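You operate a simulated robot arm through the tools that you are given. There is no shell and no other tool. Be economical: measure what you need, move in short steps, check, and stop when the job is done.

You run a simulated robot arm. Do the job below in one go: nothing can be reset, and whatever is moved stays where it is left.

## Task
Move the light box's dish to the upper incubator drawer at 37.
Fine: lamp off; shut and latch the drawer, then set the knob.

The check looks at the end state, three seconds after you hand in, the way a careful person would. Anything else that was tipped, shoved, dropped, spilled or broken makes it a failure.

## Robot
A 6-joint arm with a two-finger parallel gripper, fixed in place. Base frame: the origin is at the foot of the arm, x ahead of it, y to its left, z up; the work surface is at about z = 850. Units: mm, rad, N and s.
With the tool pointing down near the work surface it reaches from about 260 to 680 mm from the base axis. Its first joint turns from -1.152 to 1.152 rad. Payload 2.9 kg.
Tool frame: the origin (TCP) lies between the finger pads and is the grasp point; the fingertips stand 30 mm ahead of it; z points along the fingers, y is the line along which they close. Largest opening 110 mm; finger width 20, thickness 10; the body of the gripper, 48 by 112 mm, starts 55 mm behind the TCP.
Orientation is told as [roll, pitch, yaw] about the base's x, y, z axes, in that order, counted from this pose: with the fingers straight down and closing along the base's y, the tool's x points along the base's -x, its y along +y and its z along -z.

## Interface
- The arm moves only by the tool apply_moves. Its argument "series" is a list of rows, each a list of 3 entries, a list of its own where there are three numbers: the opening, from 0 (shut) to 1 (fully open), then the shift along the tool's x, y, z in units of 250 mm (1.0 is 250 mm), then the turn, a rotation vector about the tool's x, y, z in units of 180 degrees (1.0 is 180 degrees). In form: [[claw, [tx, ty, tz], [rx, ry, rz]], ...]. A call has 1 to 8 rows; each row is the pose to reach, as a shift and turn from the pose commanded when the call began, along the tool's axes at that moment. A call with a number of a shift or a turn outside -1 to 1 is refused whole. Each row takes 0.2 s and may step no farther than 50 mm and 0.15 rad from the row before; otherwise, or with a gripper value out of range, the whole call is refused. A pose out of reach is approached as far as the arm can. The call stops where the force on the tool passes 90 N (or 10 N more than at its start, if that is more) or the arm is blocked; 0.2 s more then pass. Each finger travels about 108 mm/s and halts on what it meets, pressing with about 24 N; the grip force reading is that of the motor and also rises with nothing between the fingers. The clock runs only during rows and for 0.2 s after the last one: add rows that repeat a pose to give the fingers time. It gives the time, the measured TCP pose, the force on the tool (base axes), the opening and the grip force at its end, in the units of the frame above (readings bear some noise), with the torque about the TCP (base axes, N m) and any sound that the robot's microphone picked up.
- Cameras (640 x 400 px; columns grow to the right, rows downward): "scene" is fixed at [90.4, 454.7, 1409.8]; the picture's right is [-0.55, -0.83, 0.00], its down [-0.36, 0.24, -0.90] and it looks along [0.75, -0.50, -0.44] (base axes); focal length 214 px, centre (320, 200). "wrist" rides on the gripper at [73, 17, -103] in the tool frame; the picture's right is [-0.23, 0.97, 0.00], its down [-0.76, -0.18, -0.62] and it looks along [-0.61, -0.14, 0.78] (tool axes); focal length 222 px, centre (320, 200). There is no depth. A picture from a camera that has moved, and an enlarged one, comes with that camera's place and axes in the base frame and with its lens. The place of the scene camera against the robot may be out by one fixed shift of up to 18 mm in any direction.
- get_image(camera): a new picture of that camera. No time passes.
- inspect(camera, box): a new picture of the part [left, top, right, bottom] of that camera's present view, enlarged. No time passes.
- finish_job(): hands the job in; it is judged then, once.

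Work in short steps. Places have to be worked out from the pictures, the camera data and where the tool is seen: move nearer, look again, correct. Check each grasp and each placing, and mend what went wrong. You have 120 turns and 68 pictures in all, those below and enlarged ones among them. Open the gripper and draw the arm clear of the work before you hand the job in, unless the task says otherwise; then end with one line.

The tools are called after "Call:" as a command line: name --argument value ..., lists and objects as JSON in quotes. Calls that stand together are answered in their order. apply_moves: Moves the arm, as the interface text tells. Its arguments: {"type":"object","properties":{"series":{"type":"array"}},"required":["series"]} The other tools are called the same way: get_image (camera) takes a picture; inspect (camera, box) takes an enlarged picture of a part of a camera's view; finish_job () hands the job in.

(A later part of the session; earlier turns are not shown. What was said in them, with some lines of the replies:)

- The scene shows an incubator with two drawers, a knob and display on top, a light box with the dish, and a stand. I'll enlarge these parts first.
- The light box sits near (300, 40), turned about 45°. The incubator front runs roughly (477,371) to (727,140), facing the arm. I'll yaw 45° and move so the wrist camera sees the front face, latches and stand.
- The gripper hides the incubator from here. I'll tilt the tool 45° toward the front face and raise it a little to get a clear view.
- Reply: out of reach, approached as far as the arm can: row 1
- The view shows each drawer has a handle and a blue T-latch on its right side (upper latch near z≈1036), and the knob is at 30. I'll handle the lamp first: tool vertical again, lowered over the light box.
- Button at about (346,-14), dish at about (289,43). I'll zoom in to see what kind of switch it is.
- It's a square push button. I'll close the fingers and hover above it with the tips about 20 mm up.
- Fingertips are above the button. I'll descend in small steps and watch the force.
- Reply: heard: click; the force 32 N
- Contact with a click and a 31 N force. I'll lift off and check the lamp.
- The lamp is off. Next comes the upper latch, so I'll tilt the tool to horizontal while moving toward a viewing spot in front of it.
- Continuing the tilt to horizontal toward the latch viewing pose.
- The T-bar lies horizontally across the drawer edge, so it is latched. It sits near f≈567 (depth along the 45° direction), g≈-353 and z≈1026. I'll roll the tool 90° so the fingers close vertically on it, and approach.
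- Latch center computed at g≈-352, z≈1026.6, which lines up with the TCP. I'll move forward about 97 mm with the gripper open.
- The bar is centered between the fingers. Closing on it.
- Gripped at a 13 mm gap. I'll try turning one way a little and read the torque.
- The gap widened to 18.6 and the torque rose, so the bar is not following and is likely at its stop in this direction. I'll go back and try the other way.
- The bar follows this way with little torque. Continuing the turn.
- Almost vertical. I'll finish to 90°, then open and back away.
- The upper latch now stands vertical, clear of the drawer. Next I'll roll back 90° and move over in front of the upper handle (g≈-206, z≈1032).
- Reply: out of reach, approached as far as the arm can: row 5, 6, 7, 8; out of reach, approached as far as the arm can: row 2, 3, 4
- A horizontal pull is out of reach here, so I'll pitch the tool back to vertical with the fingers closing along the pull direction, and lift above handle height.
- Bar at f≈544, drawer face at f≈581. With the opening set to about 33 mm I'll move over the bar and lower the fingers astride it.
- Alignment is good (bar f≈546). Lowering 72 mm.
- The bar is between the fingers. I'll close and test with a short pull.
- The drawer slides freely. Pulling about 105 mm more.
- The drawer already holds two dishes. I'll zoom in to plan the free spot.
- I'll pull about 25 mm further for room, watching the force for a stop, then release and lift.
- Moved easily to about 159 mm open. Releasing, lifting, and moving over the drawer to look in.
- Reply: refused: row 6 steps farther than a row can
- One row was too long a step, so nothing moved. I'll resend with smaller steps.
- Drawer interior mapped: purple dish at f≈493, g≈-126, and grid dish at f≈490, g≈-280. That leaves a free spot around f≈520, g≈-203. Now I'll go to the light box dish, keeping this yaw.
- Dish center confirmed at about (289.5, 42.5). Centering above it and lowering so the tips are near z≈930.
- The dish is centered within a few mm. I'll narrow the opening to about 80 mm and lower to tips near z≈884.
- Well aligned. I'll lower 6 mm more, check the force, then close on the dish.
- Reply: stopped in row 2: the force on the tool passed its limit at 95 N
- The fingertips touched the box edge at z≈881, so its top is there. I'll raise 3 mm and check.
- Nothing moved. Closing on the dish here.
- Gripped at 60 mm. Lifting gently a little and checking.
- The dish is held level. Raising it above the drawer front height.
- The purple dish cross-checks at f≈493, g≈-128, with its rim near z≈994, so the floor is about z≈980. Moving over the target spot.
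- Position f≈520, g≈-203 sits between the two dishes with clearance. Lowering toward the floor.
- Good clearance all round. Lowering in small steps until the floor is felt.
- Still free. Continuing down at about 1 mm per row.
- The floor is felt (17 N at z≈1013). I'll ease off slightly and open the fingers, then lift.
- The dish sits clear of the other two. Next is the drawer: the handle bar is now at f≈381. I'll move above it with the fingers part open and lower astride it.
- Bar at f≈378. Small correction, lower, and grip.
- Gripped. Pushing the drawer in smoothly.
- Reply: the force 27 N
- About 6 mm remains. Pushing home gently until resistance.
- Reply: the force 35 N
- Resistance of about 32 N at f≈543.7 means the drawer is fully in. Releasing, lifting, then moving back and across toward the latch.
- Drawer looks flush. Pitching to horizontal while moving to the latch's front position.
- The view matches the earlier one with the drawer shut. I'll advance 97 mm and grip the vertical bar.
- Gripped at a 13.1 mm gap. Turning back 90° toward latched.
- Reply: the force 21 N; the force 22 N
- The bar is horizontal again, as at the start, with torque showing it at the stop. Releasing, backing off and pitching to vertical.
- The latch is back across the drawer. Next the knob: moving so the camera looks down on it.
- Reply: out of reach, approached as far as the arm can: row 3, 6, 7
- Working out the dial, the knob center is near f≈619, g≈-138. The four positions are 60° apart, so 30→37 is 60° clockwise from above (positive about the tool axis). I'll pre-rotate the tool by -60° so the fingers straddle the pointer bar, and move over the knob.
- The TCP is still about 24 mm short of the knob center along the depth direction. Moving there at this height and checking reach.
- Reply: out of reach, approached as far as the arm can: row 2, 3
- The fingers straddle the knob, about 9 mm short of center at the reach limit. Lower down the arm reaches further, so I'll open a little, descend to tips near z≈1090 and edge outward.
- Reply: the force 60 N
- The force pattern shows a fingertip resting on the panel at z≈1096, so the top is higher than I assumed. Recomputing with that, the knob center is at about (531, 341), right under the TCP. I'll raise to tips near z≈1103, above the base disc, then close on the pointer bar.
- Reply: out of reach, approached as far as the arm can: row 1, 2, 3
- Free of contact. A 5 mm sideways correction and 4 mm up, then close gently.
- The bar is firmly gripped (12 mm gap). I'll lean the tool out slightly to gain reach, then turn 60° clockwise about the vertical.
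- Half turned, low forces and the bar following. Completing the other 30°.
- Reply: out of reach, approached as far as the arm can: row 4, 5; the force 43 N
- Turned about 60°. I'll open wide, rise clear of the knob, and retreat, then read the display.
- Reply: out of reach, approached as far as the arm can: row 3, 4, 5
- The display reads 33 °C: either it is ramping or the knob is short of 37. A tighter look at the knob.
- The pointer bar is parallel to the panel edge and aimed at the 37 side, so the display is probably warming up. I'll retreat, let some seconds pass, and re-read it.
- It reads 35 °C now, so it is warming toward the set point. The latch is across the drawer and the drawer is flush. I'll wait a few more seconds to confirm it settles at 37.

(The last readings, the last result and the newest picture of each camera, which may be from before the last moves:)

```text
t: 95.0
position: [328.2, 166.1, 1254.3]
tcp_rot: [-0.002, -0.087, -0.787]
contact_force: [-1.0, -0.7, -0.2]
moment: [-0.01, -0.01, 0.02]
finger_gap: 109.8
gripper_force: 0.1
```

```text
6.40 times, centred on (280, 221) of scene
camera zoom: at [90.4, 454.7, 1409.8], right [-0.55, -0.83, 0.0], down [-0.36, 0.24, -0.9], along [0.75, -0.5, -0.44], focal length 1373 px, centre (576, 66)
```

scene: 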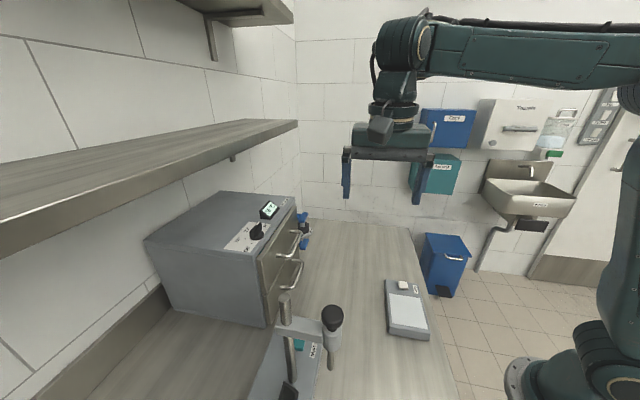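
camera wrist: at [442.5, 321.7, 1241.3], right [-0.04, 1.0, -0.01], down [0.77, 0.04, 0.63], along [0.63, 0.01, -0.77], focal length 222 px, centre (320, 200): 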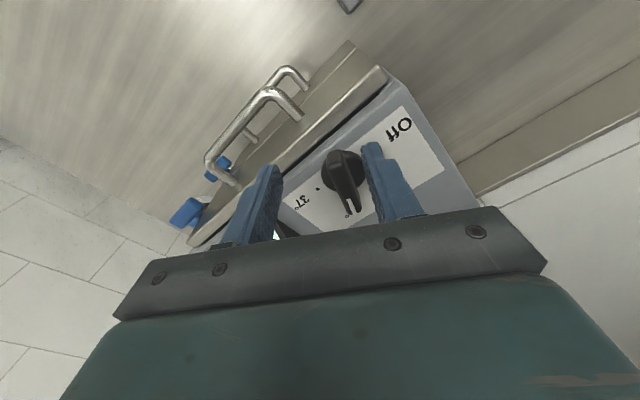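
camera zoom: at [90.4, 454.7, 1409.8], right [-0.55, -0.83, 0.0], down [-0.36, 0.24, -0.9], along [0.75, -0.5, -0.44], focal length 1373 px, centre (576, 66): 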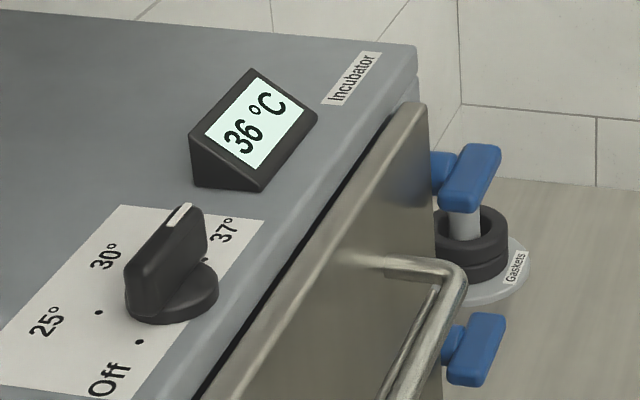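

36 °C and still climbing. The lamp is off, and the light box and other items haven't moved. I'll wait a bit longer and read once more.

Call:
apply_moves --series '[[1, [0, 0, 0], [0, 0, 0]], [1, [0, 0, 0], [0, 0, 0]], [1, [0, 0, 0], [0, 0, 0]], [1, [0, 0, 0], [0, 0, 0]], [1, [0, 0, 0], [0, 0, 0]], [1, [0, 0, 0], [0, 0, 0]], [1, [0, 0, 0], [0, 0, 0]], [1, [0, 0, 0], [0, 0, 0]]]'

Call:
apply_moves --series '[[1, [0, 0, 0], [0, 0, 0]], [1, [0, 0, 0], [0, 0, 0]], [1, [0, 0, 0], [0, 0, 0]], [1, [0, 0, 0], [0, 0, 0]], [1, [0, 0, 0], [0, 0, 0]], [1, [0, 0, 0], [0, 0, 0]], [1, [0, 0, 0], [0, 0, 0]], [1, [0, 0, 0], [0, 0, 0]]]'

Call:
apply_moves --series '[[1, [0, 0, 0], [0, 0, 0]], [1, [0, 0, 0], [0, 0, 0]], [1, [0, 0, 0], [0, 0, 0]], [1, [0, 0, 0], [0, 0, 0]], [1, [0, 0, 0], [0, 0, 0]], [1, [0, 0, 0], [0, 0, 0]], [1, [0, 0, 0], [0, 0, 0]], [1, [0, 0, 0], [0, 0, 0]]]'

Call:
inspect --camera "scene" --box '[230, 190, 330, 252]'

```text
t: 96.8
position: [328.4, 165.8, 1255.7]
tcp_rot: [-0.001, -0.087, -0.787]
contact_force: [-0.8, 0.1, 0.1]
moment: [0.03, -0.03, -0.02]
finger_gap: 110.2
gripper_force: 0.0
```

```text
t: 98.5
position: [326.8, 165.8, 1255.3]
tcp_rot: [-0.003, -0.087, -0.787]
contact_force: [0.0, -0.2, 0.3]
moment: [0.03, -0.03, -0.03]
finger_gap: 109.9
gripper_force: 0.0
```

```text
t: 100.3
position: [327.1, 166.8, 1255.2]
tcp_rot: [-0.001, -0.087, -0.788]
contact_force: [0.1, 0.3, -0.6]
moment: [-0.02, -0.02, -0.02]
finger_gap: 110.2
gripper_force: 0.0
```

```text
6.40 times, centred on (280, 221) of scene
camera zoom: at [90.4, 454.7, 1409.8], right [-0.55, -0.83, 0.0], down [-0.36, 0.24, -0.9], along [0.75, -0.5, -0.44], focal length 1373 px, centre (576, 66)
```

zoom: 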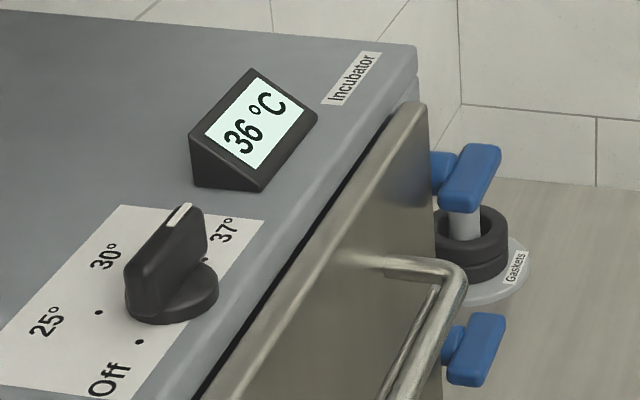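

36 with a decaying approach. The knob bar is parallel to the panel edge, exactly at the 37 mark. I'll wait longer, then use the last picture.

Call:
apply_moves --series '[[1, [0, 0, 0], [0, 0, 0]], [1, [0, 0, 0], [0, 0, 0]], [1, [0, 0, 0], [0, 0, 0]], [1, [0, 0, 0], [0, 0, 0]], [1, [0, 0, 0], [0, 0, 0]], [1, [0, 0, 0], [0, 0, 0]], [1, [0, 0, 0], [0, 0, 0]], [1, [0, 0, 0], [0, 0, 0]]]'

Call:
apply_moves --series '[[1, [0, 0, 0], [0, 0, 0]], [1, [0, 0, 0], [0, 0, 0]], [1, [0, 0, 0], [0, 0, 0]], [1, [0, 0, 0], [0, 0, 0]], [1, [0, 0, 0], [0, 0, 0]], [1, [0, 0, 0], [0, 0, 0]], [1, [0, 0, 0], [0, 0, 0]], [1, [0, 0, 0], [0, 0, 0]]]'

Call:
apply_moves --series '[[1, [0, 0, 0], [0, 0, 0]], [1, [0, 0, 0], [0, 0, 0]], [1, [0, 0, 0], [0, 0, 0]], [1, [0, 0, 0], [0, 0, 0]], [1, [0, 0, 0], [0, 0, 0]], [1, [0, 0, 0], [0, 0, 0]], [1, [0, 0, 0], [0, 0, 0]], [1, [0, 0, 0], [0, 0, 0]]]'

Call:
apply_moves --series '[[1, [0, 0, 0], [0, 0, 0]], [1, [0, 0, 0], [0, 0, 0]], [1, [0, 0, 0], [0, 0, 0]], [1, [0, 0, 0], [0, 0, 0]], [1, [0, 0, 0], [0, 0, 0]], [1, [0, 0, 0], [0, 0, 0]], [1, [0, 0, 0], [0, 0, 0]], [1, [0, 0, 0], [0, 0, 0]]]'

Call:
apply_moves --series '[[1, [0, 0, 0], [0, 0, 0]], [1, [0, 0, 0], [0, 0, 0]], [1, [0, 0, 0], [0, 0, 0]], [1, [0, 0, 0], [0, 0, 0]], [1, [0, 0, 0], [0, 0, 0]], [1, [0, 0, 0], [0, 0, 0]], [1, [0, 0, 0], [0, 0, 0]], [1, [0, 0, 0], [0, 0, 0]]]'

Call:
inspect --camera "scene" --box '[236, 196, 296, 240]'

```text
t: 102.2
position: [327.8, 166.9, 1253.8]
tcp_rot: [-0.002, -0.087, -0.786]
contact_force: [0.5, -0.3, 0.2]
moment: [-0.01, -0.01, -0.01]
finger_gap: 110.2
gripper_force: 0.1
```

```text
t: 104.0
position: [327.6, 166.4, 1255.6]
tcp_rot: [-0.001, -0.089, -0.786]
contact_force: [-0.7, -0.1, 0.2]
moment: [-0.05, 0.02, 0.02]
finger_gap: 110.2
gripper_force: 0.1
```

```text
t: 105.8
position: [327.6, 166.4, 1255.4]
tcp_rot: [-0.003, -0.088, -0.786]
contact_force: [0.5, -1.3, 1.7]
moment: [0.0, 0.0, 0.01]
finger_gap: 110.1
gripper_force: 0.1
```

```text
t: 107.5
position: [327.7, 166.6, 1255.5]
tcp_rot: [-0.002, -0.089, -0.788]
contact_force: [-0.1, 0.2, 0.8]
moment: [-0.01, -0.01, 0.06]
finger_gap: 109.8
gripper_force: 0.1
```

```text
t: 109.3
position: [328.1, 166.5, 1254.8]
tcp_rot: [-0.002, -0.086, -0.787]
contact_force: [0.4, -0.5, -0.1]
moment: [-0.02, 0.02, 0.01]
finger_gap: 110.2
gripper_force: 0.0
```

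```text
refused: no pictures are left
```

No pictures are left. The tool turned the knob 60.2°, matching the 30→37 spacing, and the last view showed the pointer on 37 with the display at 36 and still approaching. The drawer is shut and latched, the lamp is off and the arm is clear with the gripper open, so I'm handing in.

Call:
finish_job

```text
The job is handed in.
```

I moved the dish to the upper incubator drawer, switched the lamp off, shut and latched the drawer, then turned the knob to 37; the display last read 36 °C, up from 30, and I had no pictures left to see whether it reached 37.
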